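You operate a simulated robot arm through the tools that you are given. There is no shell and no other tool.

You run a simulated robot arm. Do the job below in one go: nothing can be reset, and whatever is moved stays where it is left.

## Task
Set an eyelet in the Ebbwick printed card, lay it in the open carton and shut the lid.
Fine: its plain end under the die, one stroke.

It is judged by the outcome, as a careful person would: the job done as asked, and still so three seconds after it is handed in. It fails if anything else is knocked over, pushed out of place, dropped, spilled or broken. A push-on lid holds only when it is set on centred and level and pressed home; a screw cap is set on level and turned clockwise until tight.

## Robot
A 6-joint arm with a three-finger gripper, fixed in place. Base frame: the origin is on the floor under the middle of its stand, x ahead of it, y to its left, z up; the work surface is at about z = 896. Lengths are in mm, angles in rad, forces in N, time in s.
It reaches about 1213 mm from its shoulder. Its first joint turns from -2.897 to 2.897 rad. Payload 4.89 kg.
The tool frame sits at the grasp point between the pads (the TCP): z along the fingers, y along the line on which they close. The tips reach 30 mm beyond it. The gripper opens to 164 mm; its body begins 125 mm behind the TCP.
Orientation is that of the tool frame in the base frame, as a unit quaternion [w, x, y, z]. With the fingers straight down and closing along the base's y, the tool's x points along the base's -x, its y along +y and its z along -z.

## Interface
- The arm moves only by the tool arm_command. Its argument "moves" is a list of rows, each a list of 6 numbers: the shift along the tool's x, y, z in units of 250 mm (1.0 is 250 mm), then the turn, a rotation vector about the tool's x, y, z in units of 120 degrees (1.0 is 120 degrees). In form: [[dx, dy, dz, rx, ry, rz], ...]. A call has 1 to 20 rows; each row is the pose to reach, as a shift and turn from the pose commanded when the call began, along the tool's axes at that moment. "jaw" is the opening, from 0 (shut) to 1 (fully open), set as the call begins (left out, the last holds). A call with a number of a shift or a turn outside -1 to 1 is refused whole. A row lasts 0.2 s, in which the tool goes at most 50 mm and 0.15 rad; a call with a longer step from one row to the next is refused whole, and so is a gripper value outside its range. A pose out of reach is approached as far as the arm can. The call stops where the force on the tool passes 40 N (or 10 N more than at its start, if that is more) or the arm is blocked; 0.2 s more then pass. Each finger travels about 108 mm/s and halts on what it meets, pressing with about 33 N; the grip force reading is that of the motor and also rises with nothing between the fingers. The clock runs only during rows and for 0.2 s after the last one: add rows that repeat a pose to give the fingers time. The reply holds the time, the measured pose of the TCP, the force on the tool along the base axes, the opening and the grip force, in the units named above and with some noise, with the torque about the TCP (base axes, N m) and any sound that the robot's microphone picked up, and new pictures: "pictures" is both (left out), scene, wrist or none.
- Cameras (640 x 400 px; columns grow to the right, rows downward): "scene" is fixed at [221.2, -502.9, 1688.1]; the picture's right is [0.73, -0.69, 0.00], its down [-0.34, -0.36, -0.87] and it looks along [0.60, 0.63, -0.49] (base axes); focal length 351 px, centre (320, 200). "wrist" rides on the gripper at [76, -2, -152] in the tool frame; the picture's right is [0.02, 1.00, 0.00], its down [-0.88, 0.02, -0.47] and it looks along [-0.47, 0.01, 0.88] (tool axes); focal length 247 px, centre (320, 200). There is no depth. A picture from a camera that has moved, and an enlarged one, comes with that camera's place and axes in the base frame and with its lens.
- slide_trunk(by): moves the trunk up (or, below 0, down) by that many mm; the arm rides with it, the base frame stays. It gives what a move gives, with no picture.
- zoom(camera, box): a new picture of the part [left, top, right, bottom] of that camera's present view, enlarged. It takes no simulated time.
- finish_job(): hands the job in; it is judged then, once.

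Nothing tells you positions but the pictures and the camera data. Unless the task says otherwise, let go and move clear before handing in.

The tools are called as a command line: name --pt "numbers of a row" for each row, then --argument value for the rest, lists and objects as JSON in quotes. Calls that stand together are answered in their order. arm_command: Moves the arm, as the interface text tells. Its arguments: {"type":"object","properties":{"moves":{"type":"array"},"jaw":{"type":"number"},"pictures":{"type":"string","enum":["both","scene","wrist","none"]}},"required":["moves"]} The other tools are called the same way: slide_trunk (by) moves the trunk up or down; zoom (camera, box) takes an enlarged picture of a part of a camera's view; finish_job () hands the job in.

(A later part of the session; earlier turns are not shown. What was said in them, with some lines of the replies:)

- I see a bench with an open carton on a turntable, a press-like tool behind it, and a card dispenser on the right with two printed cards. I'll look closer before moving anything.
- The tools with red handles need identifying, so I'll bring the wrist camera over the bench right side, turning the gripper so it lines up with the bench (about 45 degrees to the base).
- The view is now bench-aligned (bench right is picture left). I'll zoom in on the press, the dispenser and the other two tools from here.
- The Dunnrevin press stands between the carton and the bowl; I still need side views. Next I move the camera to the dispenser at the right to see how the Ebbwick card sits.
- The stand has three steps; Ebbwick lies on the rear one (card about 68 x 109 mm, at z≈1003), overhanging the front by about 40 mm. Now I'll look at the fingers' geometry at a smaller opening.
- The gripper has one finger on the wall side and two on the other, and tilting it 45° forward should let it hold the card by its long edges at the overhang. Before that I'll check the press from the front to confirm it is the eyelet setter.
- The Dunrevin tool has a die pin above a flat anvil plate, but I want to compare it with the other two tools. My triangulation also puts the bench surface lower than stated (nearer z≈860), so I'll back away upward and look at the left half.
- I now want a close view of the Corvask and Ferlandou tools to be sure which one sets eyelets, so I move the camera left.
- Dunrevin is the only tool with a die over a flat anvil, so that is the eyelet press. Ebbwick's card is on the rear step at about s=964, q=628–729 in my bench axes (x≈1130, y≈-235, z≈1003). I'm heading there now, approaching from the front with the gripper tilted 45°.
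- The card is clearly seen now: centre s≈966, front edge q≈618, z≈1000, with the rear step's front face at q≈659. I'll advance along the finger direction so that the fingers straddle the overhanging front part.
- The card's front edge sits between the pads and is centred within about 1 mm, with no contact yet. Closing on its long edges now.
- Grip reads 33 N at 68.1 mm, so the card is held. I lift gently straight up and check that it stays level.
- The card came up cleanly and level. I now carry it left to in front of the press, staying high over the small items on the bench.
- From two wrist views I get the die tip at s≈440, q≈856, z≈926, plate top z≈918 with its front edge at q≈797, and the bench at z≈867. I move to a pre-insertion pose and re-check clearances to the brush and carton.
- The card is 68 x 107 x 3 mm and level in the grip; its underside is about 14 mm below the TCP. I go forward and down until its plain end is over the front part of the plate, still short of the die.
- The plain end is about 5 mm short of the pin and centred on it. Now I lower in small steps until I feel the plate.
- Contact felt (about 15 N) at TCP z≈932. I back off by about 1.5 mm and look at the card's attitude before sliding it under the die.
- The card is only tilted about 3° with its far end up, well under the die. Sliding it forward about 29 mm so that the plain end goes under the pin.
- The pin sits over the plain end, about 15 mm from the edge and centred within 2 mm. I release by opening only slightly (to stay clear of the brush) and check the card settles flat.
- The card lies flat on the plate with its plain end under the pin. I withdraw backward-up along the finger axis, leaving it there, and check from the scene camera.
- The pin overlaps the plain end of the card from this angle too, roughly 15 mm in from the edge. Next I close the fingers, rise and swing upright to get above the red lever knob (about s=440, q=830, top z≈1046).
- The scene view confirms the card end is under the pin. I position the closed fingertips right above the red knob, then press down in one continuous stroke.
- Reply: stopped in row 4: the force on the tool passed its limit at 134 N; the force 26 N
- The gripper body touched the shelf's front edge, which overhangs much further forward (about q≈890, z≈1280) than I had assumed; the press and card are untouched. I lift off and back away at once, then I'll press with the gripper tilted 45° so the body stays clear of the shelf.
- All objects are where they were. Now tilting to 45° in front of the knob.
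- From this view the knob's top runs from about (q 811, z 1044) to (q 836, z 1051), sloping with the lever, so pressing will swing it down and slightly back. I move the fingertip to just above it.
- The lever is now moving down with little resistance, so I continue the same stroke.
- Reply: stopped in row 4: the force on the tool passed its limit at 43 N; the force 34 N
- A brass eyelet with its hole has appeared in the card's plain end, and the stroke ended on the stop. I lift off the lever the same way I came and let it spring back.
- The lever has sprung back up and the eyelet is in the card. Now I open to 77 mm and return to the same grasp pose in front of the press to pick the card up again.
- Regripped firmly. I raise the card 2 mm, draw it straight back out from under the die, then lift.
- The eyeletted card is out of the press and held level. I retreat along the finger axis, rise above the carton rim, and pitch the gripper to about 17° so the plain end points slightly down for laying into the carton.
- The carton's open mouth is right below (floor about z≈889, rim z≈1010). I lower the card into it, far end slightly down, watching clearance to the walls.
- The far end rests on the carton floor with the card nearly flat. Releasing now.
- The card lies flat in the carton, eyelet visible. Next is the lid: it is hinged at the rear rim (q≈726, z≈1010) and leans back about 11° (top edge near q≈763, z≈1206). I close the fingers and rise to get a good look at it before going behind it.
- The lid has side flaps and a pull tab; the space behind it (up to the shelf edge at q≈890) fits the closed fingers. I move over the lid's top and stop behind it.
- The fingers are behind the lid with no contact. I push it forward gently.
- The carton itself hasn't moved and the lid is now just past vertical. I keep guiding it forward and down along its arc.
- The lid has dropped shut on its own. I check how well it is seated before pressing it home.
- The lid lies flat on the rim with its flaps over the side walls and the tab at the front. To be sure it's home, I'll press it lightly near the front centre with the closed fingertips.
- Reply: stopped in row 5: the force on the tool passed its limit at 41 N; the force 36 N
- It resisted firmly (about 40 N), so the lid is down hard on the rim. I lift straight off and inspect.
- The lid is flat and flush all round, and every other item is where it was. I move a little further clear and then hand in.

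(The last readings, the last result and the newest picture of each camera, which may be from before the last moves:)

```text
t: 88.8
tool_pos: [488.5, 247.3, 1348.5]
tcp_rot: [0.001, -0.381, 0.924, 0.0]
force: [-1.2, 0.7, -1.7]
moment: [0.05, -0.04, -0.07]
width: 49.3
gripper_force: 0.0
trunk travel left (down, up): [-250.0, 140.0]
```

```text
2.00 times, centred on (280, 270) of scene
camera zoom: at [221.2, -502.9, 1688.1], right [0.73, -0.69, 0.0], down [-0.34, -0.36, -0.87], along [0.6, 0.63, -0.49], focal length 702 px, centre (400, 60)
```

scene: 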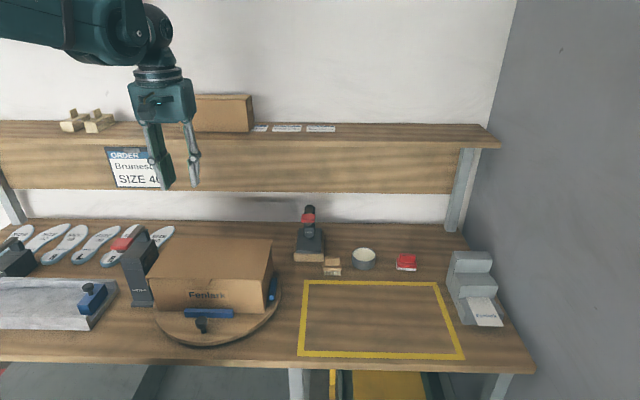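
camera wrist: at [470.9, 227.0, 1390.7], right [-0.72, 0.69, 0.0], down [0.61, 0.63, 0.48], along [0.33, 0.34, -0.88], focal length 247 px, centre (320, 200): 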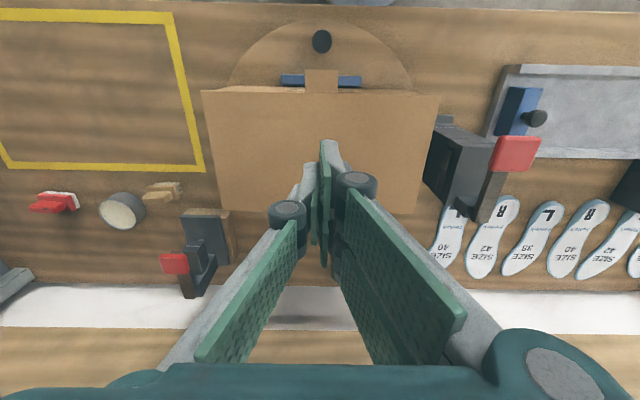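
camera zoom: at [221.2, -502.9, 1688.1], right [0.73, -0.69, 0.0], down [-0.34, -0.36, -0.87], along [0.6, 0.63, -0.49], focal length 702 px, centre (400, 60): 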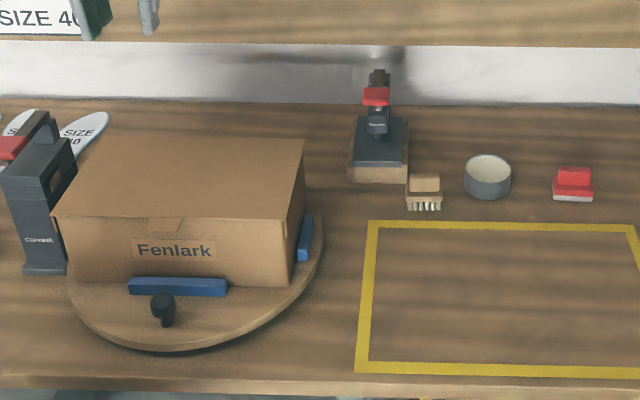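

The eyeletted Ebbwick card is inside the carton, the lid is shut, the press lever is back up, and the rest of the bench is undisturbed. I'm handing in the job.

finish_job

```text
The job is handed in.
```

The job is handed in. The Ebbwick card has one brass eyelet in its plain end and lies flat in the carton, and the lid is shut and pressed down flat on the rim.

- **Press:** I used the Dunrevin press, the only one of the three red-lever tools with a die over a flat plate. The eyelet went in on a single lever stroke, about 15 mm from the card's end. The lever sprang back up afterwards.
- **Bump:** My first approach to the lever brought the gripper body down on the shelf's front edge, peaking at 134 N. I backed off straight away. The shelf items, the press and the card looked unmoved in the pictures.
- **Lid:** I pushed the lid just past upright and it dropped shut on its own. I then pressed it near the front centre to about 40 N. It did not move further, so I take it as home.

In the last picture the other items on the bench, including the Fenlark card on its stand, were where they had been, and the arm was clear.
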